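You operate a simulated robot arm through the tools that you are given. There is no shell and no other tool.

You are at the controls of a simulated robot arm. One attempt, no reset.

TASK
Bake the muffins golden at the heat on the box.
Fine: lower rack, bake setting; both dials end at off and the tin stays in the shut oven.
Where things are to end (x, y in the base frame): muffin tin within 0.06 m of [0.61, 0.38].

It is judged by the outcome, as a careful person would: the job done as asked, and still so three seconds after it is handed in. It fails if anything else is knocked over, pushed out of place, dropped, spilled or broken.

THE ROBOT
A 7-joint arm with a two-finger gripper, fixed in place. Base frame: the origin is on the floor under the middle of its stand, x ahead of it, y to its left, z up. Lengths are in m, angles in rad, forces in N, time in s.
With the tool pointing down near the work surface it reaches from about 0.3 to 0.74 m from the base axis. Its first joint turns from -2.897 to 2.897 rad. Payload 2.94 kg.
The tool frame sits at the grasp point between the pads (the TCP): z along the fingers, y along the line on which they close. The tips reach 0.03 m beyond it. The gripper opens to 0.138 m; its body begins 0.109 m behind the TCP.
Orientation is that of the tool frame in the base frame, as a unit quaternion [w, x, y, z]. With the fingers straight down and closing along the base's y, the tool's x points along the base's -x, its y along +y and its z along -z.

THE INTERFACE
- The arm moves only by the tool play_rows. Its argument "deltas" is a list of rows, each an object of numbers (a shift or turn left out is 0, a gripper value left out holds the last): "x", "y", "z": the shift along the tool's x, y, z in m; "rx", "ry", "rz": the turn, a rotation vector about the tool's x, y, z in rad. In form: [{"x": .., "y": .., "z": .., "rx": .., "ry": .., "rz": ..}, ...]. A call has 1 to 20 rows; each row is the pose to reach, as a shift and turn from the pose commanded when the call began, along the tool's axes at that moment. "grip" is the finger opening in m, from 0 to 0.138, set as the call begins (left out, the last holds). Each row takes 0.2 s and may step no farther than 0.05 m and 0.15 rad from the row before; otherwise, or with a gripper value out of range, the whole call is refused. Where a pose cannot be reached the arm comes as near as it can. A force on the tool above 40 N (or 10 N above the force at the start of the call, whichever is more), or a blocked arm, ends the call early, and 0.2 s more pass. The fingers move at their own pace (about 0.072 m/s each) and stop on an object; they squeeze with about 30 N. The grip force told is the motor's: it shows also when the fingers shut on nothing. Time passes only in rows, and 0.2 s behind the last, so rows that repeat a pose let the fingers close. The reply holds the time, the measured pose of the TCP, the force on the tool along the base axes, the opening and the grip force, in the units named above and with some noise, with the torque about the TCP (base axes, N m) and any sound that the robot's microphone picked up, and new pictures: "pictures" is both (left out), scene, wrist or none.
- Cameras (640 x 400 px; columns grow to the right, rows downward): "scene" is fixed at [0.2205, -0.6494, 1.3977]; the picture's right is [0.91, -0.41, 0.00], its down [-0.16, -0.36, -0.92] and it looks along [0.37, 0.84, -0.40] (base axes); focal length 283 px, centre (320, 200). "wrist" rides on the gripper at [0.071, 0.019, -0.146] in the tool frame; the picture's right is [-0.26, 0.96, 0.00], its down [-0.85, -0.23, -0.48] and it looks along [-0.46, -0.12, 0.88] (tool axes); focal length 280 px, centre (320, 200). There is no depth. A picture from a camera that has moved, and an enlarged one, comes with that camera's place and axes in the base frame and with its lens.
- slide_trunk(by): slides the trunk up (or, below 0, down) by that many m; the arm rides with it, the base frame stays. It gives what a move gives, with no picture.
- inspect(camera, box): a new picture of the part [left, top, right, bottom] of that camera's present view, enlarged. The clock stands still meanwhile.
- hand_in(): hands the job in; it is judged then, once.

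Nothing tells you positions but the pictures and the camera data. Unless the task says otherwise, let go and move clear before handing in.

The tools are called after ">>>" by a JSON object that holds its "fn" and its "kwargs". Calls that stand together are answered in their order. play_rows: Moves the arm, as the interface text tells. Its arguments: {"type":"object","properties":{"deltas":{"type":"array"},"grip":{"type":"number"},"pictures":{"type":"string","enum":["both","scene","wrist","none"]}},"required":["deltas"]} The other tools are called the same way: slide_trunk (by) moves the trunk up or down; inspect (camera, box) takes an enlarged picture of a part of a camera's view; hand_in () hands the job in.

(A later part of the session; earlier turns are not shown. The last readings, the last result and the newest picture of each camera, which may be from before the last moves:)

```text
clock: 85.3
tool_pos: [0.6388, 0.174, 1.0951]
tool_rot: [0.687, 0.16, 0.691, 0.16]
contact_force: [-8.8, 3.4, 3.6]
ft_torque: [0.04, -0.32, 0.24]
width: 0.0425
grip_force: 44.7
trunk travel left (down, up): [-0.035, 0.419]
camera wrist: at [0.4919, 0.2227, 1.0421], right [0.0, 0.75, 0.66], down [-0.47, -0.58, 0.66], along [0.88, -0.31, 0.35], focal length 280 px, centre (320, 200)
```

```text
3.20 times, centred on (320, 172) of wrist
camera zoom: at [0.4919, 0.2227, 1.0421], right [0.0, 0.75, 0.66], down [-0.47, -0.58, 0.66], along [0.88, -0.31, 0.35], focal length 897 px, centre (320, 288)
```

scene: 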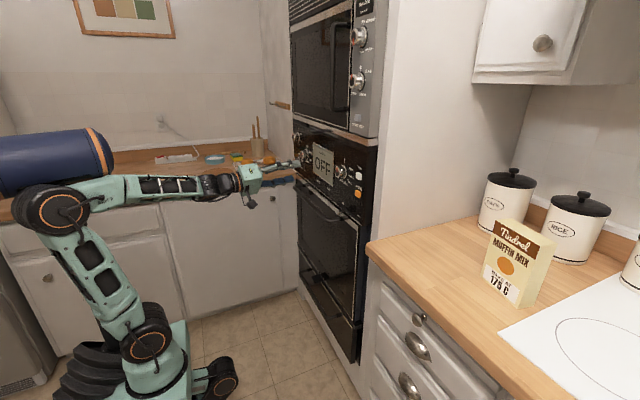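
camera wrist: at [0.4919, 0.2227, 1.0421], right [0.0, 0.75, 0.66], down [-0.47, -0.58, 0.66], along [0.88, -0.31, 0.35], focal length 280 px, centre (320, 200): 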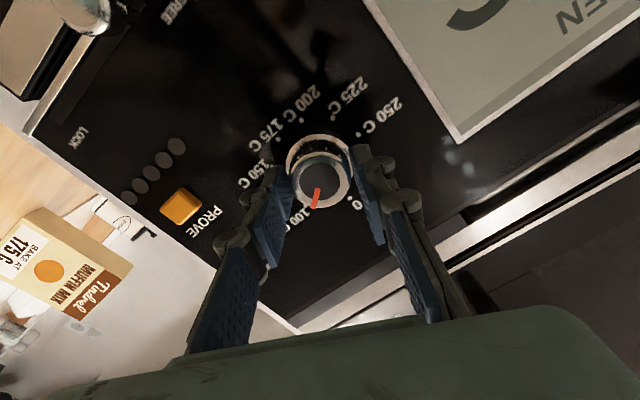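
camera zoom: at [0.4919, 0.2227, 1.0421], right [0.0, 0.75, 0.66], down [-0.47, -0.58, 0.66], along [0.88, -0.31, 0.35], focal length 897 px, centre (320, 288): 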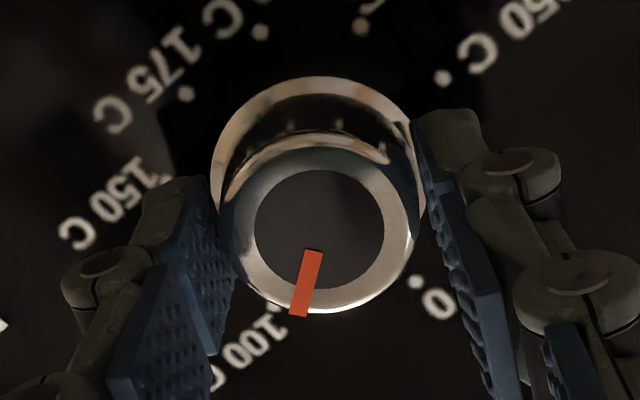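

No slip. The wrist still seems comfortable, so I'll carry on a bit further with this grip.

>>> {"fn": "play_rows", "kwargs": {"deltas": [{"rz": 0.12}, {"rz": 0.24}, {"rz": 0.36}, {"rz": 0.48}, {"rz": 0.48}], "pictures": "wrist"}}

>>> {"fn": "inspect", "kwargs": {"camera": "wrist", "box": [220, 110, 420, 235]}}

```text
clock: 86.5
tool_pos: [0.6394, 0.1752, 1.0952]
tool_rot: [0.629, 0.319, 0.633, 0.319]
contact_force: [-19.2, -1.5, -2.5]
ft_torque: [0.01, 0.12, 0.33]
width: 0.0425
grip_force: 44.9
trunk travel left (down, up): [-0.035, 0.419]
camera wrist: at [0.492, 0.2426, 1.0707], right [0.01, 0.36, 0.93], down [-0.47, -0.82, 0.32], along [0.88, -0.44, 0.17], focal length 280 px, centre (320, 200)
```

wrist: 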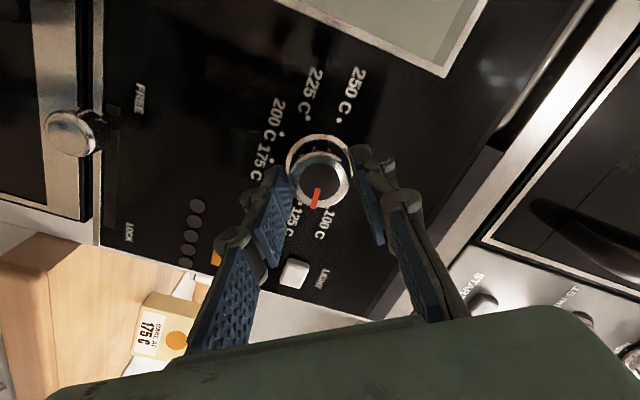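

```text
3.20 times, centred on (320, 172) of wrist
camera zoom: at [0.492, 0.2426, 1.0707], right [0.01, 0.36, 0.93], down [-0.47, -0.82, 0.32], along [0.88, -0.44, 0.17], focal length 897 px, centre (320, 288)
```

zoom: 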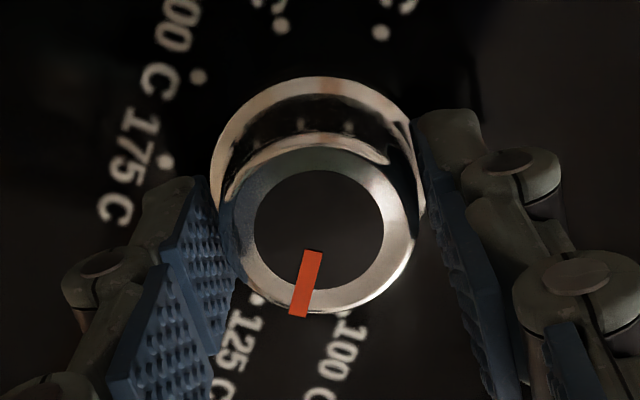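

82° so far with no slip; there's a light push against the panel, so I'll ease back 2 mm and keep turning.

>>> {"fn": "play_rows", "kwargs": {"deltas": [{"z": -0.002, "rz": 0.12}, {"z": -0.003, "rz": 0.24}, {"z": -0.003, "rz": 0.36}, {"z": -0.003, "rz": 0.48}, {"z": -0.003, "rz": 0.48}], "pictures": "wrist"}}

>>> {"fn": "inspect", "kwargs": {"camera": "wrist", "box": [220, 110, 420, 235]}}

```text
clock: 87.8
tool_pos: [0.6387, 0.1743, 1.0957]
tool_rot: [0.536, 0.461, 0.539, 0.459]
contact_force: [14.7, 6.3, 25.0]
ft_torque: [0.03, -0.62, -0.12]
width: 0.0425
grip_force: 45.2
trunk travel left (down, up): [-0.035, 0.419]
camera wrist: at [0.4921, 0.2472, 1.1049], right [0.01, -0.11, 0.99], down [-0.48, -0.87, -0.09], along [0.88, -0.47, -0.06], focal length 280 px, centre (320, 200)
```

wrist: 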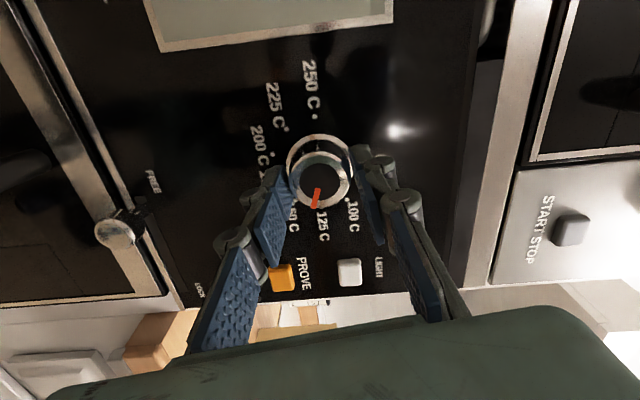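

```text
3.20 times, centred on (320, 172) of wrist
camera zoom: at [0.4921, 0.2472, 1.1049], right [0.01, -0.11, 0.99], down [-0.48, -0.87, -0.09], along [0.88, -0.47, -0.06], focal length 897 px, centre (320, 288)
```

zoom: 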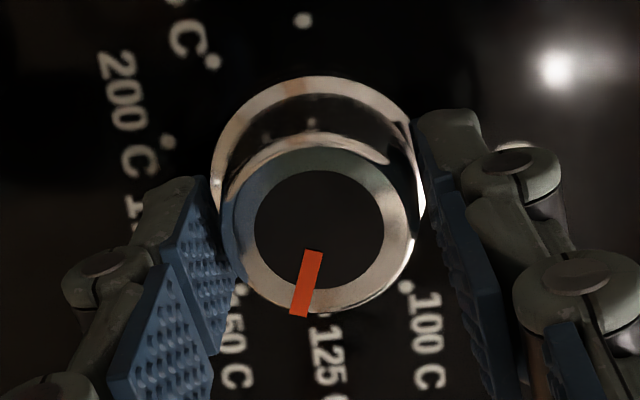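

110° so far. There's a sideways load from a small axis offset, so I'll relax toward it by a few millimetres and keep turning.

>>> {"fn": "play_rows", "kwargs": {"deltas": [{"y": 0.003, "z": 0.002}, {"y": 0.003, "z": 0.002, "rz": 0.12}, {"y": 0.003, "z": 0.002, "rz": 0.24}, {"y": 0.003, "z": 0.002, "rz": 0.36}, {"y": 0.003, "z": 0.002, "rz": 0.48}, {"y": 0.003, "z": 0.002, "rz": 0.48}], "pictures": "wrist"}}

>>> {"fn": "inspect", "kwargs": {"camera": "wrist", "box": [220, 110, 420, 235]}}

```text
clock: 89.2
tool_pos: [0.6381, 0.174, 1.096]
tool_rot: [0.41, 0.577, 0.416, 0.571]
contact_force: [-26.3, -11.1, -14.6]
ft_torque: [-0.02, 0.44, -0.03]
width: 0.0426
grip_force: 44.4
trunk travel left (down, up): [-0.035, 0.419]
camera wrist: at [0.4923, 0.2351, 1.1386], right [0.01, -0.56, 0.83], down [-0.48, -0.73, -0.48], along [0.88, -0.4, -0.27], focal length 280 px, centre (320, 200)
```

wrist: 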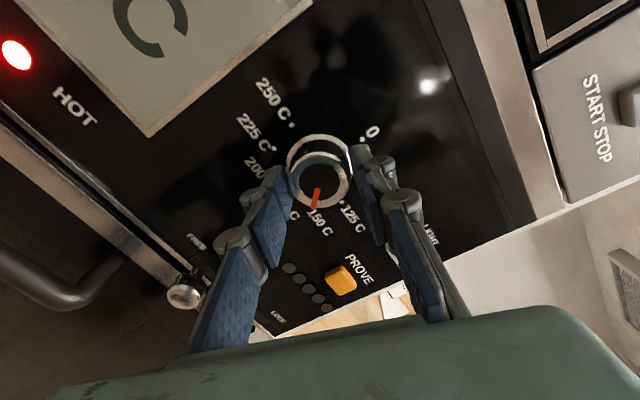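

```text
3.20 times, centred on (320, 172) of wrist
camera zoom: at [0.4923, 0.2351, 1.1386], right [0.01, -0.56, 0.83], down [-0.48, -0.73, -0.48], along [0.88, -0.4, -0.27], focal length 897 px, centre (320, 288)
```

zoom: 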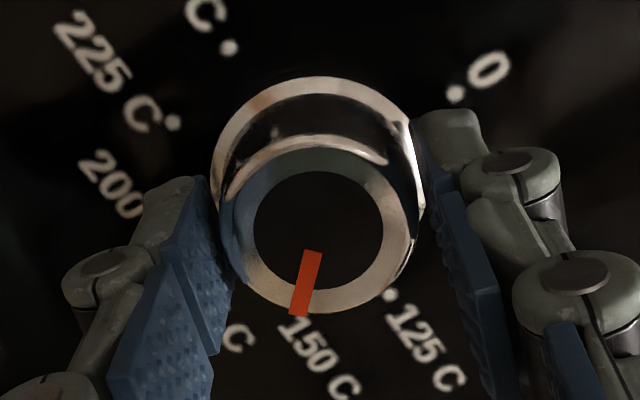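

137° so far and the HOT lamp has lit. I'll relieve the load and turn the last 28° to reach 175 C.

>>> {"fn": "play_rows", "kwargs": {"deltas": [{"x": -0.002, "y": -0.0014, "z": -0.0025}, {"x": -0.002, "y": -0.0014, "z": -0.0025, "rz": 0.12}, {"x": -0.002, "y": -0.0014, "z": -0.0025, "rz": 0.24}, {"x": -0.002, "y": -0.0014, "z": -0.0025, "rz": 0.36}, {"x": -0.002, "y": -0.0014, "z": -0.0025, "rz": 0.483}, {"x": -0.002, "y": -0.0014, "z": -0.0025, "rz": 0.483}], "pictures": "both"}}

>>> {"fn": "inspect", "kwargs": {"camera": "wrist", "box": [220, 110, 420, 235]}}

>>> {"fn": "inspect", "kwargs": {"camera": "scene", "box": [280, 120, 380, 220]}}

```text
clock: 90.5
tool_pos: [0.6375, 0.173, 1.0951]
tool_rot: [0.263, 0.659, 0.265, 0.653]
contact_force: [10.8, 5.5, 20.5]
ft_torque: [0.01, -0.63, 0.18]
width: 0.0424
grip_force: 44.9
trunk travel left (down, up): [-0.035, 0.419]
camera wrist: at [0.4919, 0.209, 1.1613], right [0.0, -0.88, 0.48], down [-0.48, -0.42, -0.77], along [0.88, -0.23, -0.43], focal length 280 px, centre (320, 200)
```

scene: 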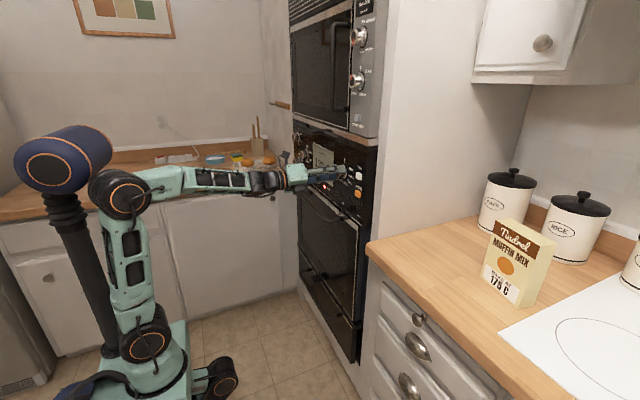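
wrist: 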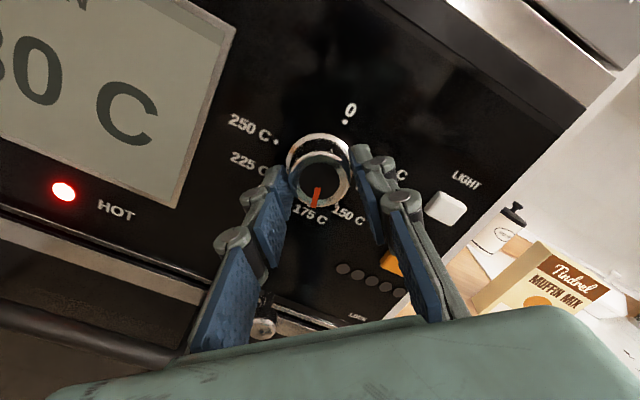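

```text
3.20 times, centred on (320, 172) of wrist
camera zoom: at [0.4919, 0.209, 1.1613], right [0.0, -0.88, 0.48], down [-0.48, -0.42, -0.77], along [0.88, -0.23, -0.43], focal length 897 px, centre (320, 288)
```

zoom: 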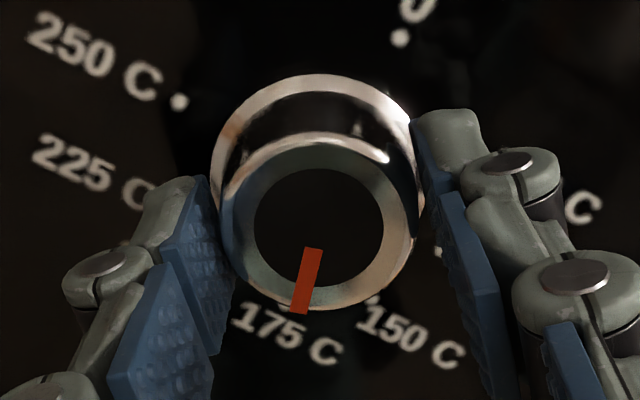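

```text
4.00 times, centred on (330, 170) of scene
camera zoom: at [0.2205, -0.6494, 1.3977], right [0.91, -0.41, 0.0], down [-0.16, -0.36, -0.92], along [0.37, 0.84, -0.4], focal length 1131 px, centre (280, 320)
```

zoom: 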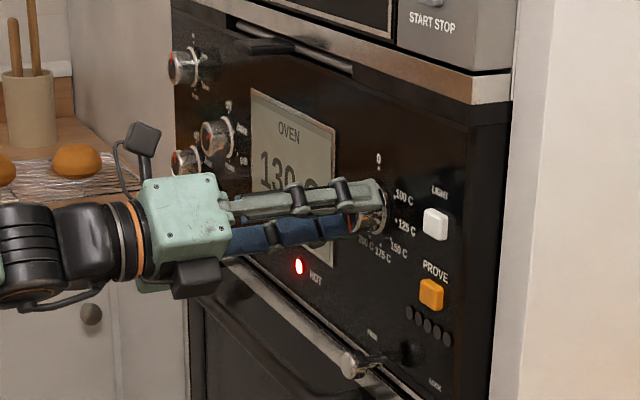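

The dial is at 175 C; the display shows the oven temperature climbing (130 C). I'll relax the side load, keep hold of the knob, and watch the display.

>>> {"fn": "play_rows", "kwargs": {"deltas": [{"x": 0.0, "y": -0.001, "z": 0.001}, {"x": 0.0, "y": -0.001, "z": 0.001}], "pictures": "both"}}

>>> {"fn": "inspect", "kwargs": {"camera": "scene", "box": [280, 120, 380, 220]}}

>>> {"fn": "inspect", "kwargs": {"camera": "scene", "box": [290, 180, 370, 340]}}

```text
clock: 91.2
tool_pos: [0.6381, 0.1749, 1.0931]
tool_rot: [0.263, 0.659, 0.264, 0.654]
contact_force: [10.1, 4.9, 16.9]
ft_torque: [0.04, -0.41, -0.01]
width: 0.0421
grip_force: 45.1
trunk travel left (down, up): [-0.035, 0.419]
camera wrist: at [0.4918, 0.2091, 1.1612], right [0.0, -0.88, 0.48], down [-0.48, -0.42, -0.77], along [0.88, -0.23, -0.42], focal length 280 px, centre (320, 200)
```

scene: 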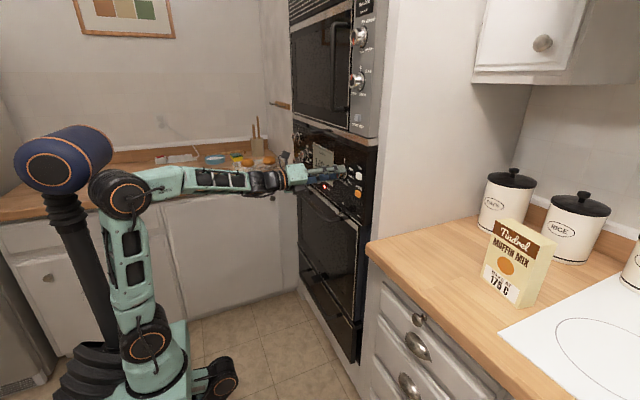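
wrist: 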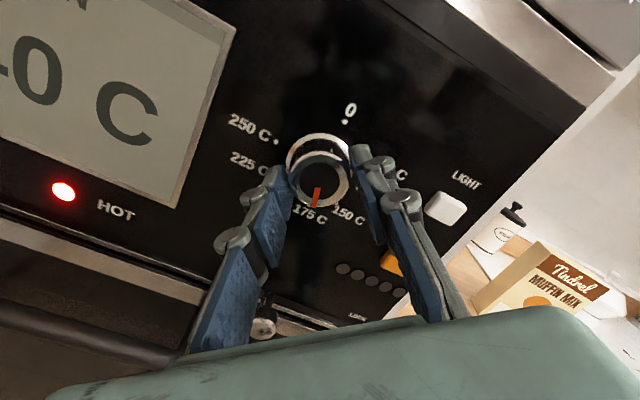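

```text
4.00 times, centred on (330, 170) of scene
camera zoom: at [0.2205, -0.6494, 1.3977], right [0.91, -0.41, 0.0], down [-0.16, -0.36, -0.92], along [0.37, 0.84, -0.4], focal length 1131 px, centre (280, 320)
```

zoom: 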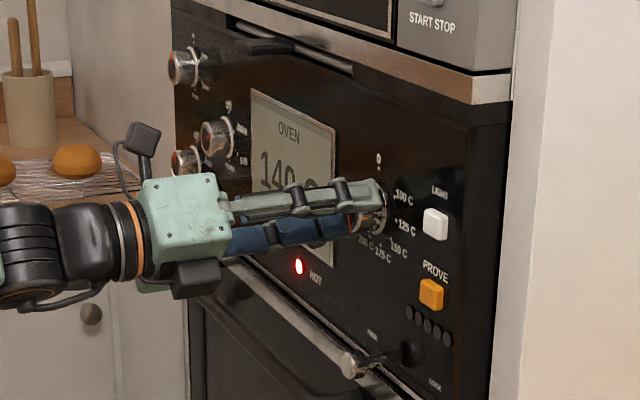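

```text
2.50 times, centred on (330, 260) of scene
camera zoom: at [0.2205, -0.6494, 1.3977], right [0.91, -0.41, 0.0], down [-0.16, -0.36, -0.92], along [0.37, 0.84, -0.4], focal length 707 px, centre (295, 50)
```

zoom: 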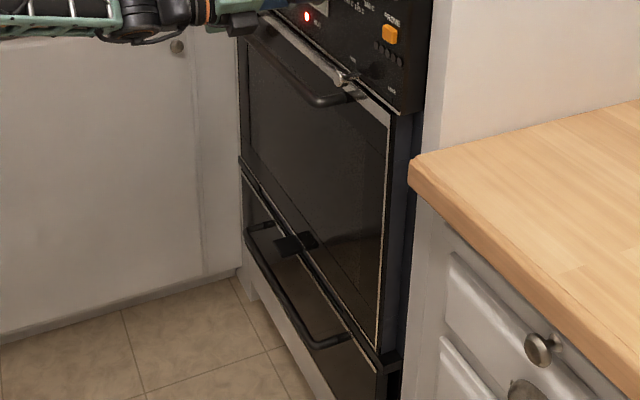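

The temperature is rising quickly (140 C now). The window is dark, so I'll let go of the dial, press the LIGHT button next to it, and then look through the glass. First release and back off.

>>> {"fn": "play_rows", "kwargs": {"deltas": [{"x": 0}, {"x": 0}, {"z": -0.025}, {"z": -0.05}], "grip": 0.075, "pictures": "wrist"}}

```text
clock: 92.2
tool_pos: [0.5926, 0.1779, 1.0857]
tool_rot: [0.261, 0.663, 0.269, 0.648]
contact_force: [1.3, 0.8, 0.3]
ft_torque: [-0.01, -0.01, -0.03]
width: 0.0749
grip_force: 0.1
trunk travel left (down, up): [-0.035, 0.419]
camera wrist: at [0.4466, 0.2126, 1.1543], right [0.01, -0.88, 0.48], down [-0.49, -0.43, -0.76], along [0.87, -0.23, -0.44], focal length 280 px, centre (320, 200)
```

wrist: 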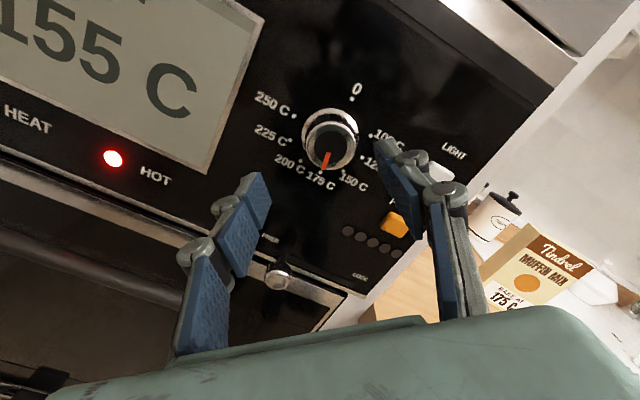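

>>> {"fn": "inspect", "kwargs": {"camera": "wrist", "box": [240, 70, 420, 200]}}

```text
3.08 times, centred on (330, 135) of wrist
camera zoom: at [0.4466, 0.2126, 1.1543], right [0.01, -0.88, 0.48], down [-0.49, -0.43, -0.76], along [0.87, -0.23, -0.44], focal length 863 px, centre (289, 400)
```

zoom: 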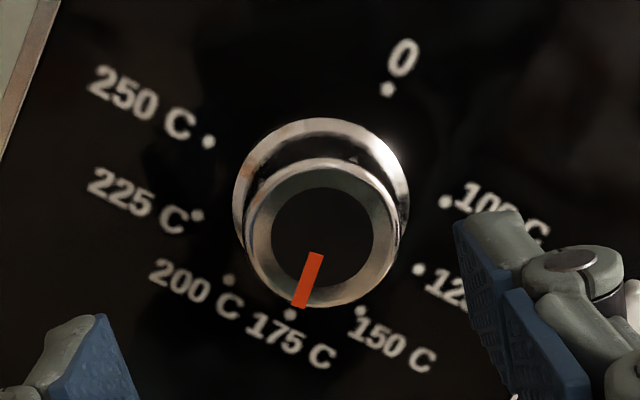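

The dial sits exactly on 175 C. Now I'll close the fingers, move to the LIGHT button at about (0.672, 0.073, 1.11), and press it.

>>> {"fn": "play_rows", "kwargs": {"deltas": [{"x": -0.0184, "y": 0.0309}, {"x": -0.0367, "y": 0.0617}, {"x": -0.0551, "y": 0.0926, "z": 0.01}, {"x": -0.0551, "y": 0.0926, "z": 0.025}, {"x": -0.0551, "y": 0.0926, "z": 0.035}], "grip": 0.0, "pictures": "both"}}

```text
clock: 93.3
tool_pos: [0.6232, 0.0683, 1.1203]
tool_rot: [0.263, 0.658, 0.264, 0.654]
contact_force: [-0.9, 0.8, 0.0]
ft_torque: [-0.01, 0.05, -0.01]
width: 0.0
grip_force: 28.2
trunk travel left (down, up): [-0.035, 0.419]
camera wrist: at [0.4757, 0.1043, 1.1873], right [0.0, -0.88, 0.48], down [-0.48, -0.42, -0.77], along [0.88, -0.23, -0.42], focal length 280 px, centre (320, 200)
```

scene: 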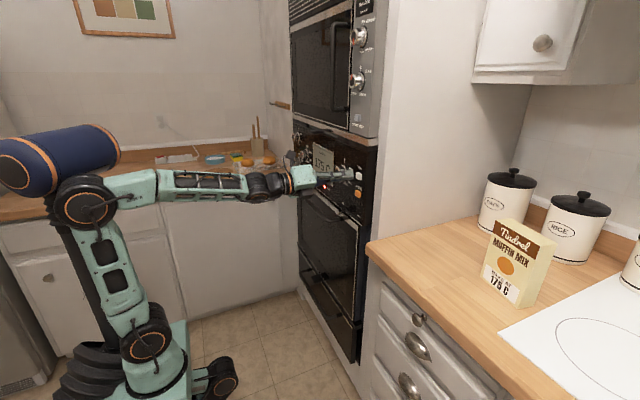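
wrist: 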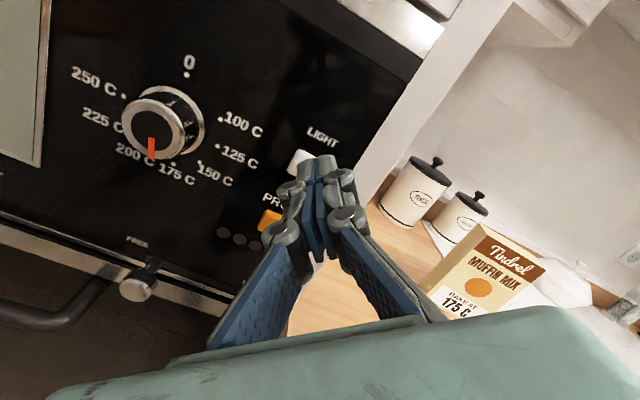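

The tips are about 15 mm right of the LIGHT button. I'll shift over, press, and come back off.

>>> {"fn": "play_rows", "kwargs": {"deltas": [{"x": 0.004, "y": -0.014}, {"x": 0.004, "y": -0.014, "z": 0.01}, {"x": 0.004, "y": -0.014, "z": 0.018}, {"x": 0.004, "y": -0.014, "z": 0.023}], "pictures": "wrist"}}

```text
clock: 94.3
tool_pos: [0.6444, 0.0835, 1.1133]
tool_rot: [0.264, 0.658, 0.264, 0.655]
contact_force: [0.4, 0.3, 0.0]
ft_torque: [0.02, 0.02, 0.0]
width: 0.0
grip_force: 28.9
trunk travel left (down, up): [-0.035, 0.419]
camera wrist: at [0.4979, 0.1177, 1.1802], right [0.0, -0.88, 0.48], down [-0.48, -0.42, -0.77], along [0.88, -0.23, -0.42], focal length 280 px, centre (320, 200)
```

wrist: 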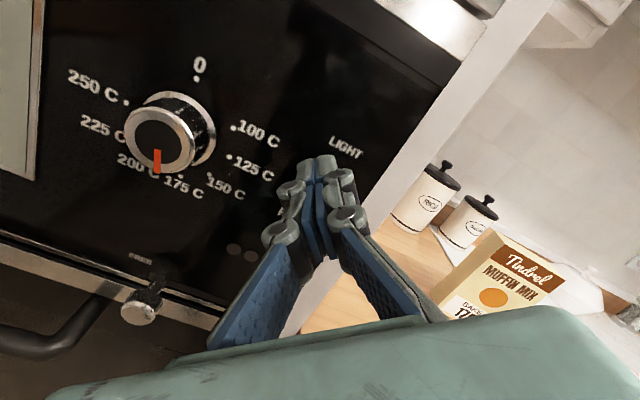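

No contact yet, so a few more millimetres forward, then back off.

>>> {"fn": "play_rows", "kwargs": {"deltas": [{"z": 0.007}, {"z": 0.013}, {"z": 0.0}, {"z": -0.03}], "pictures": "both"}}

>>> {"fn": "inspect", "kwargs": {"camera": "scene", "box": [290, 130, 370, 340]}}

```text
clock: 95.3
tool_pos: [0.616, 0.0864, 1.1048]
tool_rot: [0.261, 0.661, 0.269, 0.65]
contact_force: [-0.1, 0.4, -1.2]
ft_torque: [0.03, -0.02, 0.0]
width: 0.0001
grip_force: 28.6
trunk travel left (down, up): [-0.035, 0.419]
heard: click
camera wrist: at [0.4703, 0.1196, 1.1735], right [0.01, -0.88, 0.48], down [-0.49, -0.43, -0.76], along [0.87, -0.23, -0.43], focal length 280 px, centre (320, 200)
```

scene: 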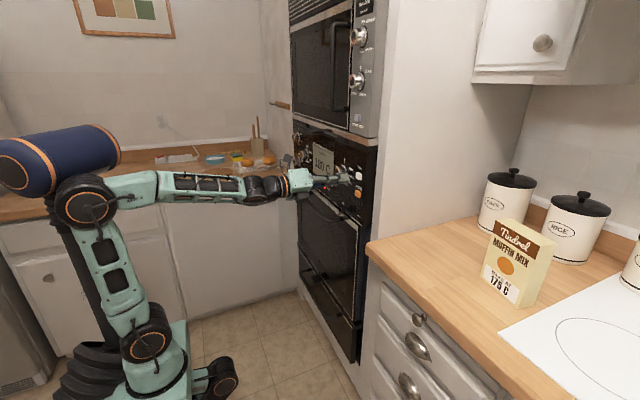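
wrist: 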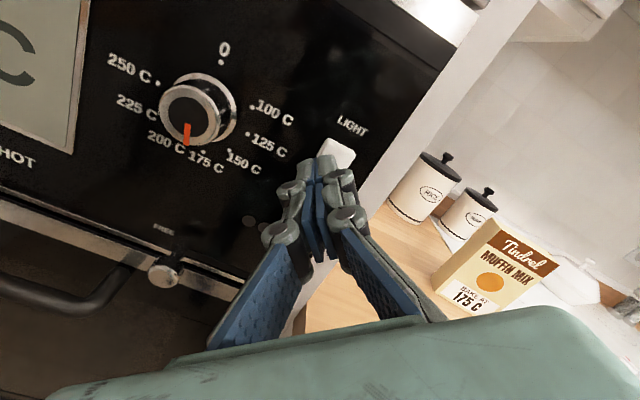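

```text
1.90 times, centred on (330, 235) of scene
camera zoom: at [0.2205, -0.6494, 1.3977], right [0.91, -0.41, 0.0], down [-0.16, -0.36, -0.92], along [0.37, 0.84, -0.4], focal length 538 px, centre (301, 133)
```

zoom: 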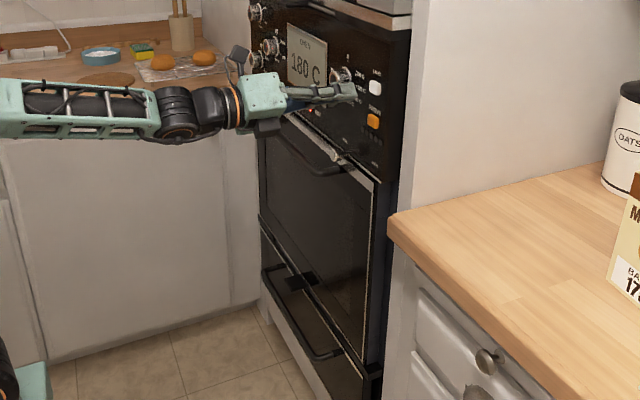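

I heard the button click, and the display reads about 180 C. Now I'll swing down in front of the window to look at the muffins.

>>> {"fn": "play_rows", "kwargs": {"deltas": [{"x": 0.004, "y": -0.02, "z": -0.035}, {"x": 0.01, "y": -0.06, "z": -0.06}, {"x": 0.018, "y": -0.105, "z": -0.08}, {"x": 0.026, "y": -0.15, "z": -0.1}, {"x": 0.034, "y": -0.197, "z": -0.115}, {"x": 0.043, "y": -0.243, "z": -0.13}, {"x": 0.05, "y": -0.288, "z": -0.14}, {"x": 0.057, "y": -0.333, "z": -0.145}], "pictures": "both"}}

```text
clock: 97.2
tool_pos: [0.4645, 0.3633, 0.9278]
tool_rot: [0.263, 0.656, 0.264, 0.656]
contact_force: [-0.7, -0.7, -0.4]
ft_torque: [0.0, 0.02, 0.04]
width: 0.0001
grip_force: 28.5
trunk travel left (down, up): [-0.035, 0.419]
camera wrist: at [0.3177, 0.3972, 0.9926], right [0.0, -0.88, 0.48], down [-0.48, -0.42, -0.77], along [0.88, -0.23, -0.42], focal length 280 px, centre (320, 200)
```

scene: 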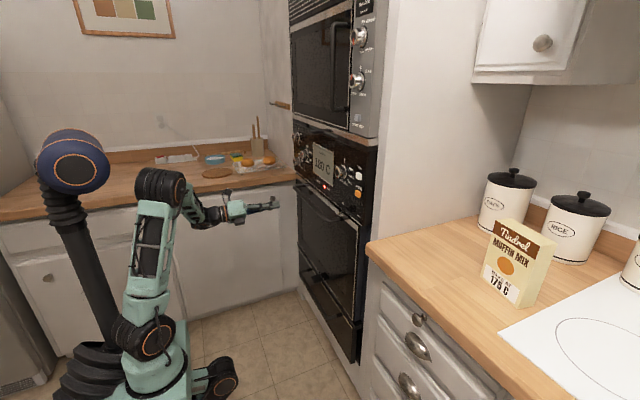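
wrist: 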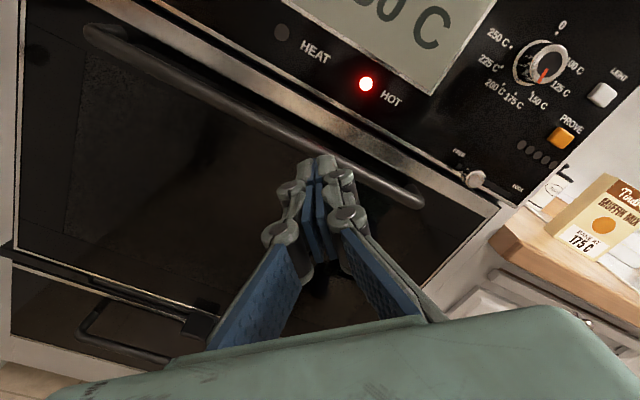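

The window looks dark from here. I'll zoom in to look for anything visible inside, and read the display.

>>> {"fn": "inspect", "kwargs": {"camera": "wrist", "box": [0, 0, 320, 300]}}

>>> {"fn": "inspect", "kwargs": {"camera": "scene", "box": [285, 120, 385, 220]}}

>>> {"fn": "inspect", "kwargs": {"camera": "wrist", "box": [480, 20, 600, 110]}}

```text
1.33 times, centred on (160, 150) of wrist
camera zoom: at [0.3177, 0.3972, 0.9926], right [0.0, -0.88, 0.48], down [-0.48, -0.42, -0.77], along [0.88, -0.23, -0.42], focal length 374 px, centre (533, 267)
```

zoom: 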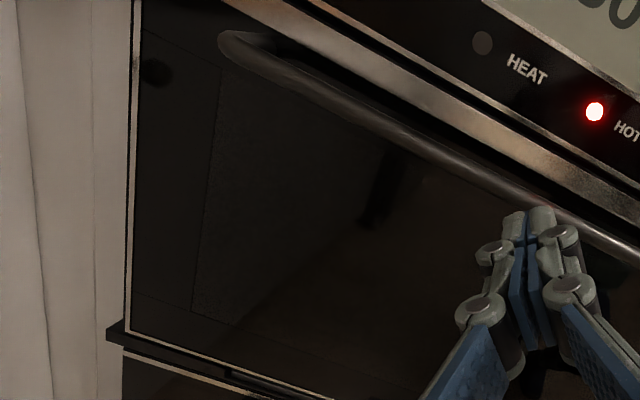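

```text
4.00 times, centred on (335, 170) of scene
camera zoom: at [0.2205, -0.6494, 1.3977], right [0.91, -0.41, 0.0], down [-0.16, -0.36, -0.92], along [0.37, 0.84, -0.4], focal length 1131 px, centre (260, 320)
```

zoom: 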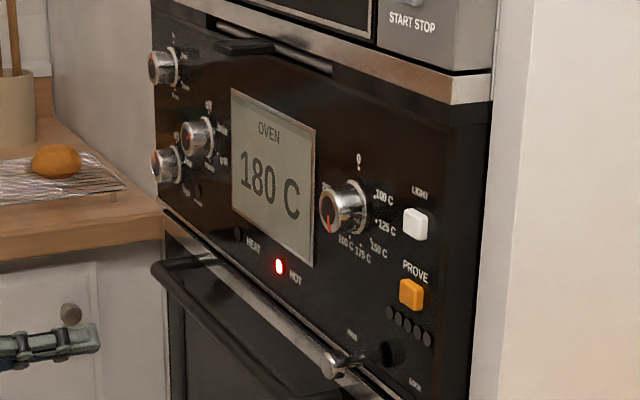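

```text
4.44 times, centred on (540, 65) of wrist
camera zoom: at [0.3177, 0.3972, 0.9926], right [0.0, -0.88, 0.48], down [-0.48, -0.42, -0.77], along [0.88, -0.23, -0.42], focal length 1246 px, centre (-658, 800)
```

zoom: 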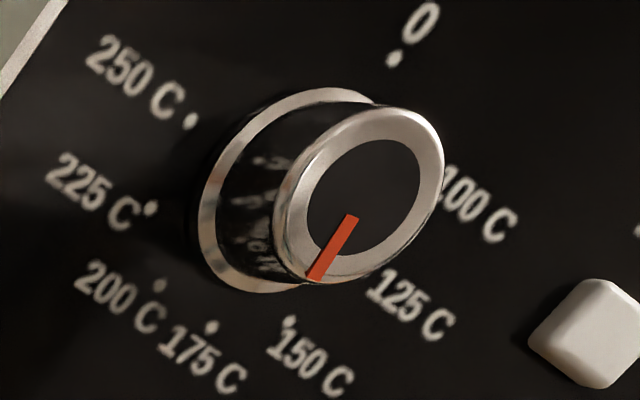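

The glass is too dark; the oven lamp may have been on before and I've just switched it off. I'll press LIGHT again and return to a viewing spot in one go.

>>> {"fn": "play_rows", "kwargs": {"deltas": [{"x": -0.0075, "y": 0.041, "z": 0.012}, {"x": -0.015, "y": 0.083, "z": 0.03}, {"x": -0.0225, "y": 0.124, "z": 0.05}, {"x": -0.03, "y": 0.165, "z": 0.07}, {"x": -0.0376, "y": 0.2065, "z": 0.09}, {"x": -0.045, "y": 0.248, "z": 0.11}, {"x": -0.0526, "y": 0.289, "z": 0.13}, {"x": -0.0601, "y": 0.3303, "z": 0.145}, {"x": -0.0601, "y": 0.3303, "z": 0.175}, {"x": -0.0601, "y": 0.3303, "z": 0.187}, {"x": -0.0601, "y": 0.3303, "z": 0.193}, {"x": -0.0601, "y": 0.3303, "z": 0.16}, {"x": -0.0701, "y": 0.2961, "z": 0.133}, {"x": -0.08, "y": 0.262, "z": 0.107}, {"x": -0.09, "y": 0.2277, "z": 0.08}, {"x": -0.1, "y": 0.1934, "z": 0.053}, {"x": -0.11, "y": 0.159, "z": 0.027}, {"x": -0.12, "y": 0.125, "z": 0.0}], "pictures": "both"}}

>>> {"fn": "inspect", "kwargs": {"camera": "wrist", "box": [0, 40, 320, 240]}}

>>> {"fn": "inspect", "kwargs": {"camera": "scene", "box": [285, 120, 385, 320]}}

```text
clock: 99.5
tool_pos: [0.6533, 0.0821, 1.1076]
tool_rot: [0.263, 0.658, 0.266, 0.654]
contact_force: [-38.4, -0.7, 3.7]
ft_torque: [0.21, -0.18, -0.02]
width: 0.006
grip_force: 27.8
trunk travel left (down, up): [-0.035, 0.419]
heard: click
stopped in row 11: the force on the tool passed its limit at 51 N (the readings are from after the stop); the commanded pose is now the measured one
camera wrist: at [0.507, 0.1171, 1.1745], right [0.01, -0.88, 0.48], down [-0.48, -0.42, -0.77], along [0.88, -0.23, -0.42], focal length 280 px, centre (320, 200)
```

scene: 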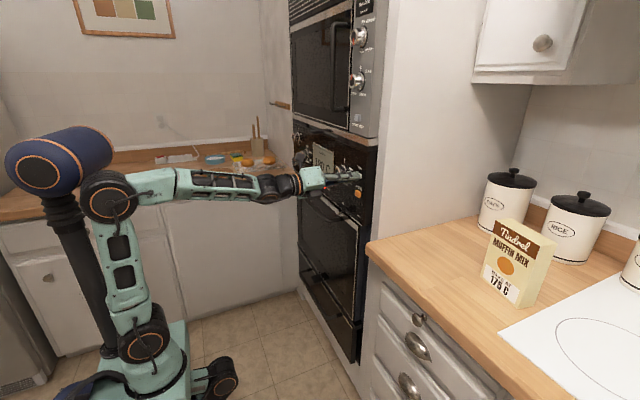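
wrist: 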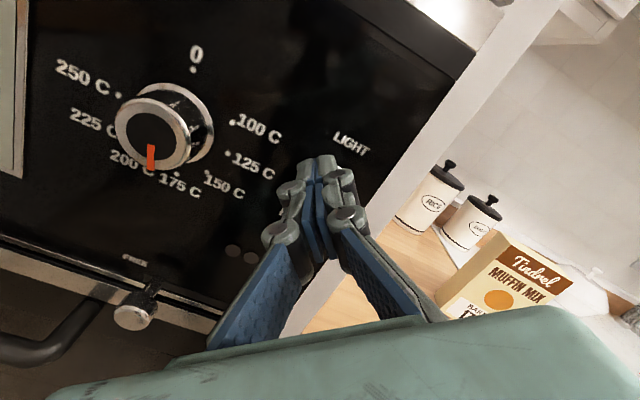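

```text
2.00 times, centred on (160, 140) of wrist
camera zoom: at [0.507, 0.1171, 1.1745], right [0.01, -0.88, 0.48], down [-0.48, -0.42, -0.77], along [0.88, -0.23, -0.42], focal length 561 px, centre (640, 320)
```

zoom: 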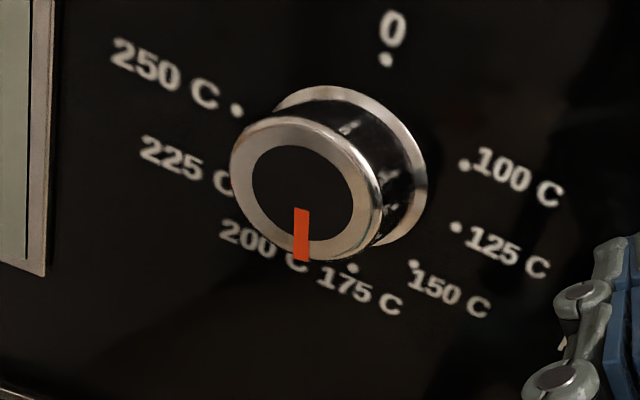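

```text
2.00 times, centred on (335, 220) of scene
camera zoom: at [0.2205, -0.6494, 1.3977], right [0.91, -0.41, 0.0], down [-0.16, -0.36, -0.92], along [0.37, 0.84, -0.4], focal length 565 px, centre (290, 160)
```

zoom: 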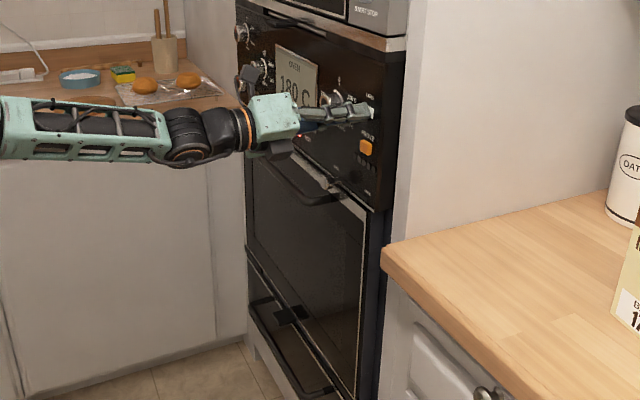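

The button clicked again. Now I'll move back down to the viewing spot.

>>> {"fn": "play_rows", "kwargs": {"deltas": [{"x": -0.002, "y": -0.01, "z": -0.04}, {"x": -0.012, "y": -0.045, "z": -0.07}, {"x": -0.023, "y": -0.085, "z": -0.1}, {"x": -0.034, "y": -0.125, "z": -0.13}, {"x": -0.045, "y": -0.165, "z": -0.16}, {"x": -0.0553, "y": -0.2026, "z": -0.189}], "pictures": "both"}}

>>> {"fn": "inspect", "kwargs": {"camera": "wrist", "box": [0, 0, 320, 240]}}

>>> {"fn": "inspect", "kwargs": {"camera": "scene", "box": [285, 120, 385, 320]}}

```text
refused: row 3 steps farther than a row can; nothing moved
```

```text
1.67 times, centred on (160, 120) of wrist
camera zoom: at [0.507, 0.1171, 1.1745], right [0.01, -0.88, 0.48], down [-0.48, -0.42, -0.77], along [0.88, -0.23, -0.42], focal length 467 px, centre (587, 333)
```

zoom: 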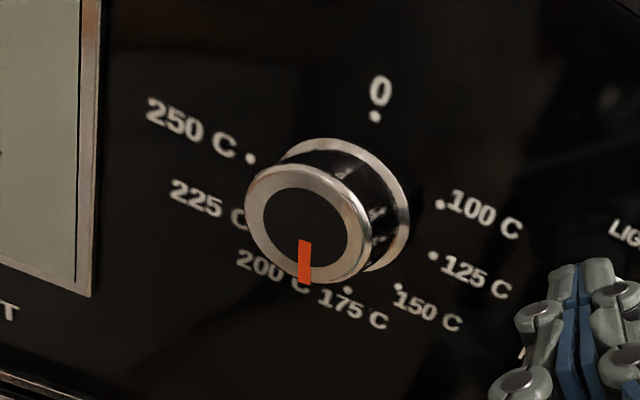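

```text
2.00 times, centred on (335, 220) of scene
camera zoom: at [0.2205, -0.6494, 1.3977], right [0.91, -0.41, 0.0], down [-0.16, -0.36, -0.92], along [0.37, 0.84, -0.4], focal length 565 px, centre (290, 160)
```

zoom: 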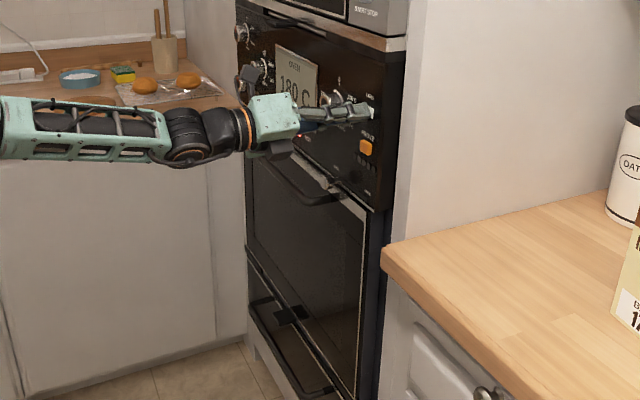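

That call was refused because a step was too large; nothing moved. I'll repeat with evenly spaced smaller steps.

>>> {"fn": "play_rows", "kwargs": {"deltas": [{"x": -0.002, "y": -0.01, "z": -0.04}, {"x": -0.011, "y": -0.042, "z": -0.07}, {"x": -0.02, "y": -0.074, "z": -0.094}, {"x": -0.029, "y": -0.106, "z": -0.118}, {"x": -0.038, "y": -0.138, "z": -0.142}, {"x": -0.047, "y": -0.17, "z": -0.166}, {"x": -0.0553, "y": -0.2026, "z": -0.189}], "pictures": "both"}}

>>> {"fn": "inspect", "kwargs": {"camera": "wrist", "box": [0, 0, 320, 240]}}

>>> {"fn": "inspect", "kwargs": {"camera": "scene", "box": [285, 120, 385, 320]}}

```text
clock: 101.1
tool_pos: [0.4661, 0.1878, 0.9227]
tool_rot: [0.263, 0.661, 0.266, 0.651]
contact_force: [1.0, 0.5, -0.1]
ft_torque: [0.02, -0.01, 0.02]
width: 0.0
grip_force: 28.2
trunk travel left (down, up): [-0.035, 0.419]
camera wrist: at [0.3196, 0.2235, 0.9899], right [0.01, -0.88, 0.48], down [-0.49, -0.42, -0.76], along [0.87, -0.23, -0.43], focal length 280 px, centre (320, 200)
```

scene: 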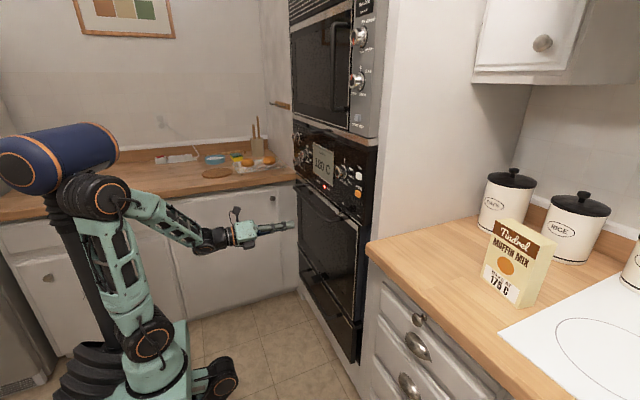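
wrist: 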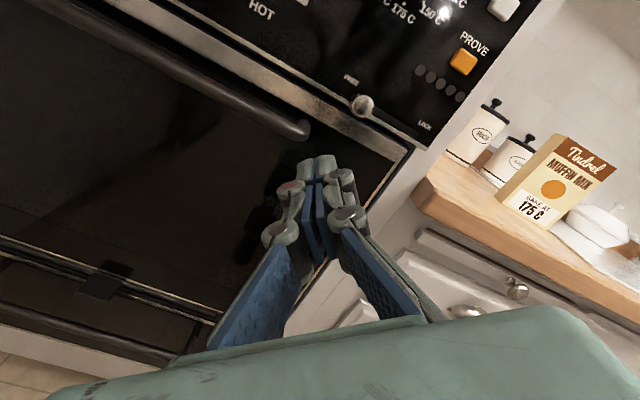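

```text
1.67 times, centred on (160, 120) of wrist
camera zoom: at [0.3196, 0.2235, 0.9899], right [0.01, -0.88, 0.48], down [-0.49, -0.42, -0.76], along [0.87, -0.23, -0.43], focal length 467 px, centre (587, 333)
```

zoom: 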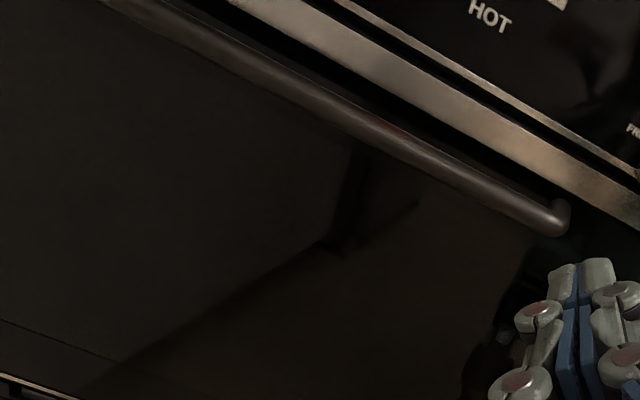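

```text
2.00 times, centred on (335, 220) of scene
camera zoom: at [0.2205, -0.6494, 1.3977], right [0.91, -0.41, 0.0], down [-0.16, -0.36, -0.92], along [0.37, 0.84, -0.4], focal length 565 px, centre (290, 160)
```

zoom: 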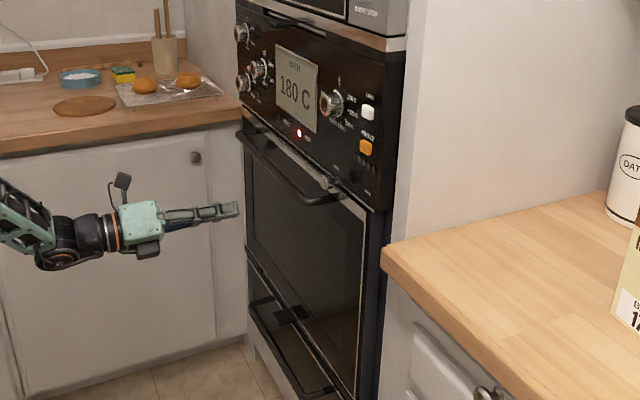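

The glass stays opaque in either lamp state, so the only way to check colour is a quick peek by cracking the door. The display holds 180 C. I'll go to the door handle with the fingers above and below the bar.

>>> {"fn": "play_rows", "kwargs": {"deltas": [{"x": 0.0136, "y": -0.0128, "z": 0.01, "rz": -0.135}, {"x": 0.0273, "y": -0.0256, "z": 0.025, "rz": -0.27}, {"x": 0.0409, "y": -0.0383, "z": 0.045, "rz": -0.404}, {"x": 0.0545, "y": -0.0511, "z": 0.06, "rz": -0.538}, {"x": 0.0682, "y": -0.0639, "z": 0.075, "rz": -0.673}, {"x": 0.0818, "y": -0.0767, "z": 0.09, "rz": -0.807}, {"x": 0.0818, "y": -0.0767, "z": 0.1, "rz": -0.807}], "grip": 0.08, "pictures": "both"}}

>>> {"fn": "inspect", "kwargs": {"camera": "scene", "box": [260, 150, 380, 240]}}

```text
clock: 102.7
tool_pos: [0.5677, 0.2992, 0.9329]
tool_rot: [0.498, 0.501, 0.504, 0.497]
contact_force: [-0.6, 0.4, 1.0]
ft_torque: [0.0, -0.01, 0.03]
width: 0.0802
grip_force: 0.0
trunk travel left (down, up): [-0.035, 0.419]
camera wrist: at [0.4211, 0.3695, 0.9544], right [0.01, -0.26, 0.97], down [-0.48, -0.85, -0.22], along [0.88, -0.46, -0.13], focal length 280 px, centre (320, 200)
```

scene: 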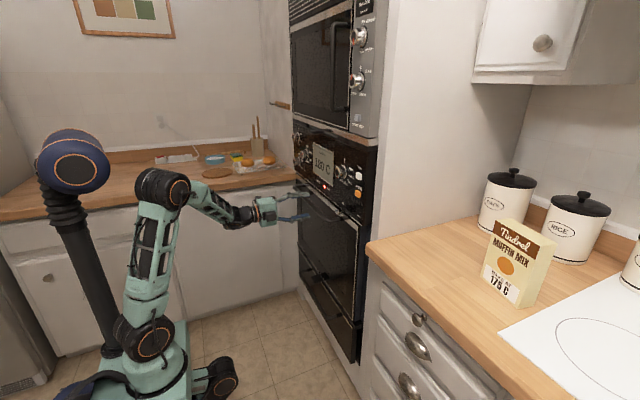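
wrist: 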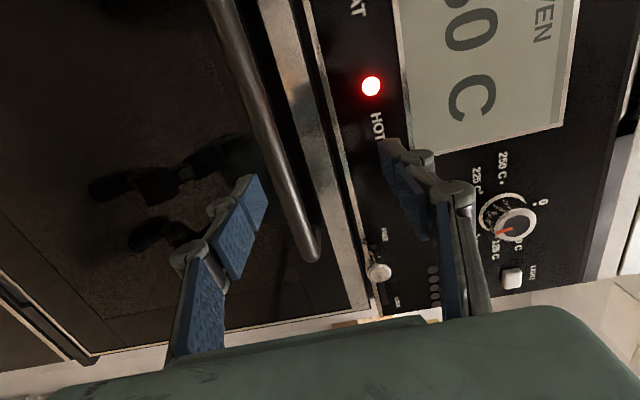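

```text
4.44 times, centred on (320, 195) of scene
camera zoom: at [0.2205, -0.6494, 1.3977], right [0.91, -0.41, 0.0], down [-0.16, -0.36, -0.92], along [0.37, 0.84, -0.4], focal length 1256 px, centre (320, 222)
```

zoom: 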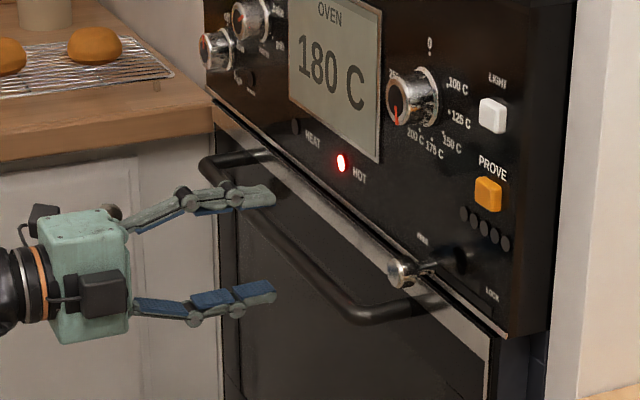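

The bar is at about (0.648, 0.90), a bit lower than the fingers. I can also see two golden buns on the far counter as a colour reference. I'll lower 3 cm and move in around the bar.

>>> {"fn": "play_rows", "kwargs": {"deltas": [{"y": -0.018}, {"y": -0.033, "z": 0.01}, {"y": -0.033, "z": 0.04}, {"y": -0.033, "z": 0.07}], "pictures": "wrist"}}

```text
clock: 103.7
tool_pos: [0.6351, 0.3006, 0.8993]
tool_rot: [0.496, 0.502, 0.504, 0.498]
contact_force: [-0.8, -0.5, 0.3]
ft_torque: [0.04, 0.04, -0.01]
width: 0.08
grip_force: 0.1
trunk travel left (down, up): [-0.035, 0.419]
camera wrist: at [0.4879, 0.3714, 0.9207], right [0.01, -0.26, 0.97], down [-0.48, -0.85, -0.22], along [0.88, -0.46, -0.13], focal length 280 px, centre (320, 200)
```

wrist: 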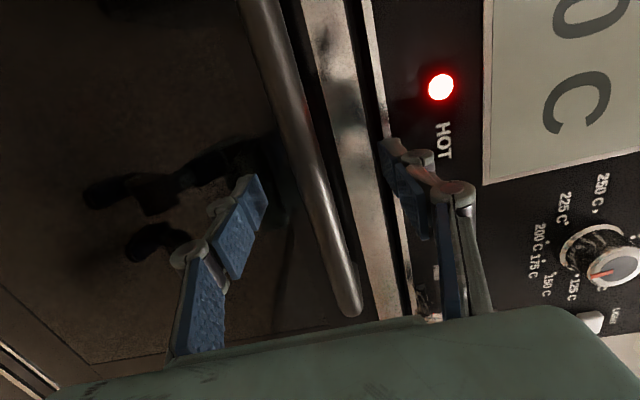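

The bar is between the fingers. I'll close on it and pull the door open about 18° for a brief look.

>>> {"fn": "play_rows", "kwargs": {"deltas": [{"x": 0}, {"x": 0}, {"x": 0}, {"y": -0.003, "z": -0.02}, {"y": -0.0065, "z": -0.0405}, {"y": -0.0104, "z": -0.0614}, {"y": -0.0165, "z": -0.081}, {"y": -0.0226, "z": -0.101}, {"y": -0.0301, "z": -0.1204}], "grip": 0.0, "pictures": "both"}}

>>> {"fn": "inspect", "kwargs": {"camera": "scene", "box": [270, 170, 390, 270]}}

>>> {"fn": "inspect", "kwargs": {"camera": "wrist", "box": [0, 0, 400, 250]}}

```text
clock: 105.7
tool_pos: [0.5169, 0.3015, 0.8621]
tool_rot: [0.495, 0.503, 0.508, 0.494]
contact_force: [14.6, -0.6, -26.4]
ft_torque: [0.15, -0.01, -0.14]
width: 0.0162
grip_force: 41.8
trunk travel left (down, up): [-0.035, 0.419]
camera wrist: at [0.3694, 0.3714, 0.8861], right [0.02, -0.26, 0.97], down [-0.48, -0.85, -0.22], along [0.88, -0.46, -0.14], focal length 280 px, centre (320, 200)
```

scene: 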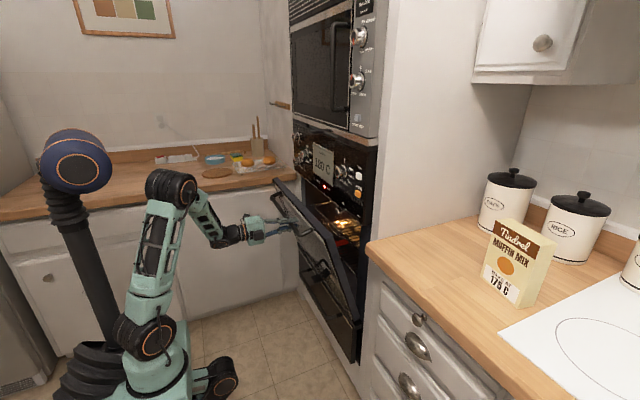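
wrist: 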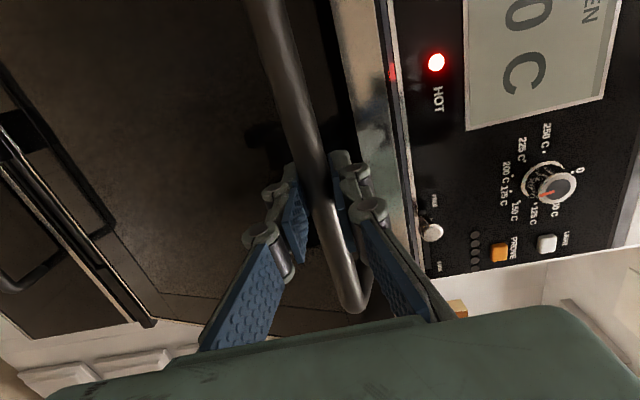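

```text
4.00 times, centred on (330, 220) of scene
camera zoom: at [0.2205, -0.6494, 1.3977], right [0.91, -0.41, 0.0], down [-0.16, -0.36, -0.92], along [0.37, 0.84, -0.4], focal length 1131 px, centre (280, 120)
```

zoom: 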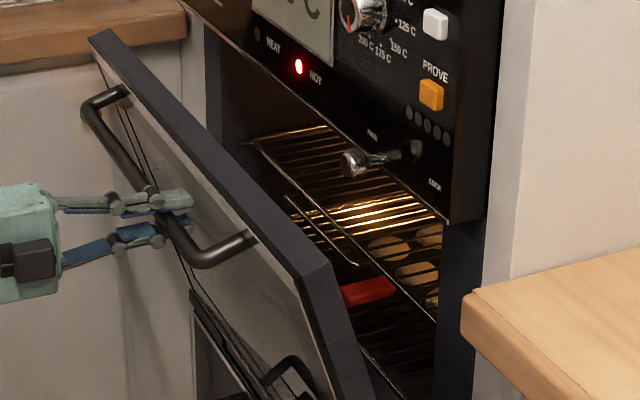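

```text
1.60 times, centred on (200, 125) of wrist
camera zoom: at [0.3694, 0.3714, 0.8861], right [0.02, -0.26, 0.97], down [-0.48, -0.85, -0.22], along [0.88, -0.46, -0.14], focal length 449 px, centre (512, 320)
```

zoom: 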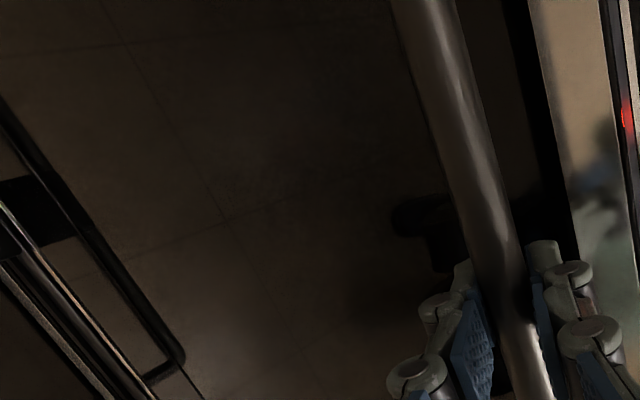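

The peek works: the scene camera can see the muffins through the gap. Zooming in on their colour and on the golden buns for comparison.

>>> {"fn": "inspect", "kwargs": {"camera": "scene", "box": [325, 215, 365, 245]}}

>>> {"fn": "inspect", "kwargs": {"camera": "scene", "box": [225, 135, 295, 180]}}

```text
13.33 times, centred on (345, 230) of scene
camera zoom: at [0.2205, -0.6494, 1.3977], right [0.91, -0.41, 0.0], down [-0.16, -0.36, -0.92], along [0.37, 0.84, -0.4], focal length 3769 px, centre (-13, -200)
```

zoom: 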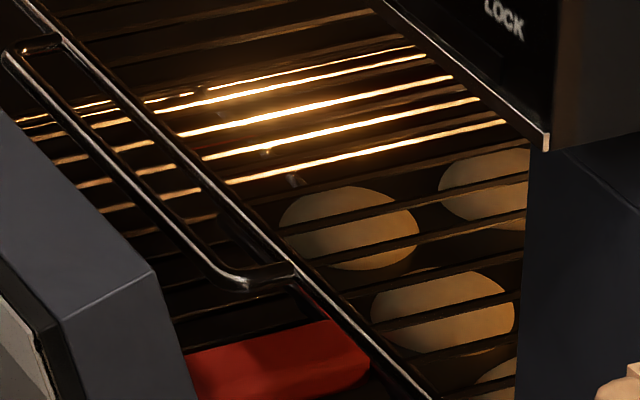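

```text
8.89 times, centred on (260, 158) of scene
camera zoom: at [0.2205, -0.6494, 1.3977], right [0.91, -0.41, 0.0], down [-0.16, -0.36, -0.92], along [0.37, 0.84, -0.4], focal length 2513 px, centre (853, 578)
```

zoom: 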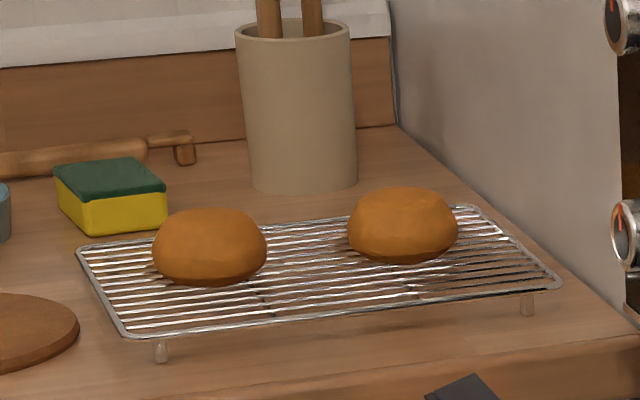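

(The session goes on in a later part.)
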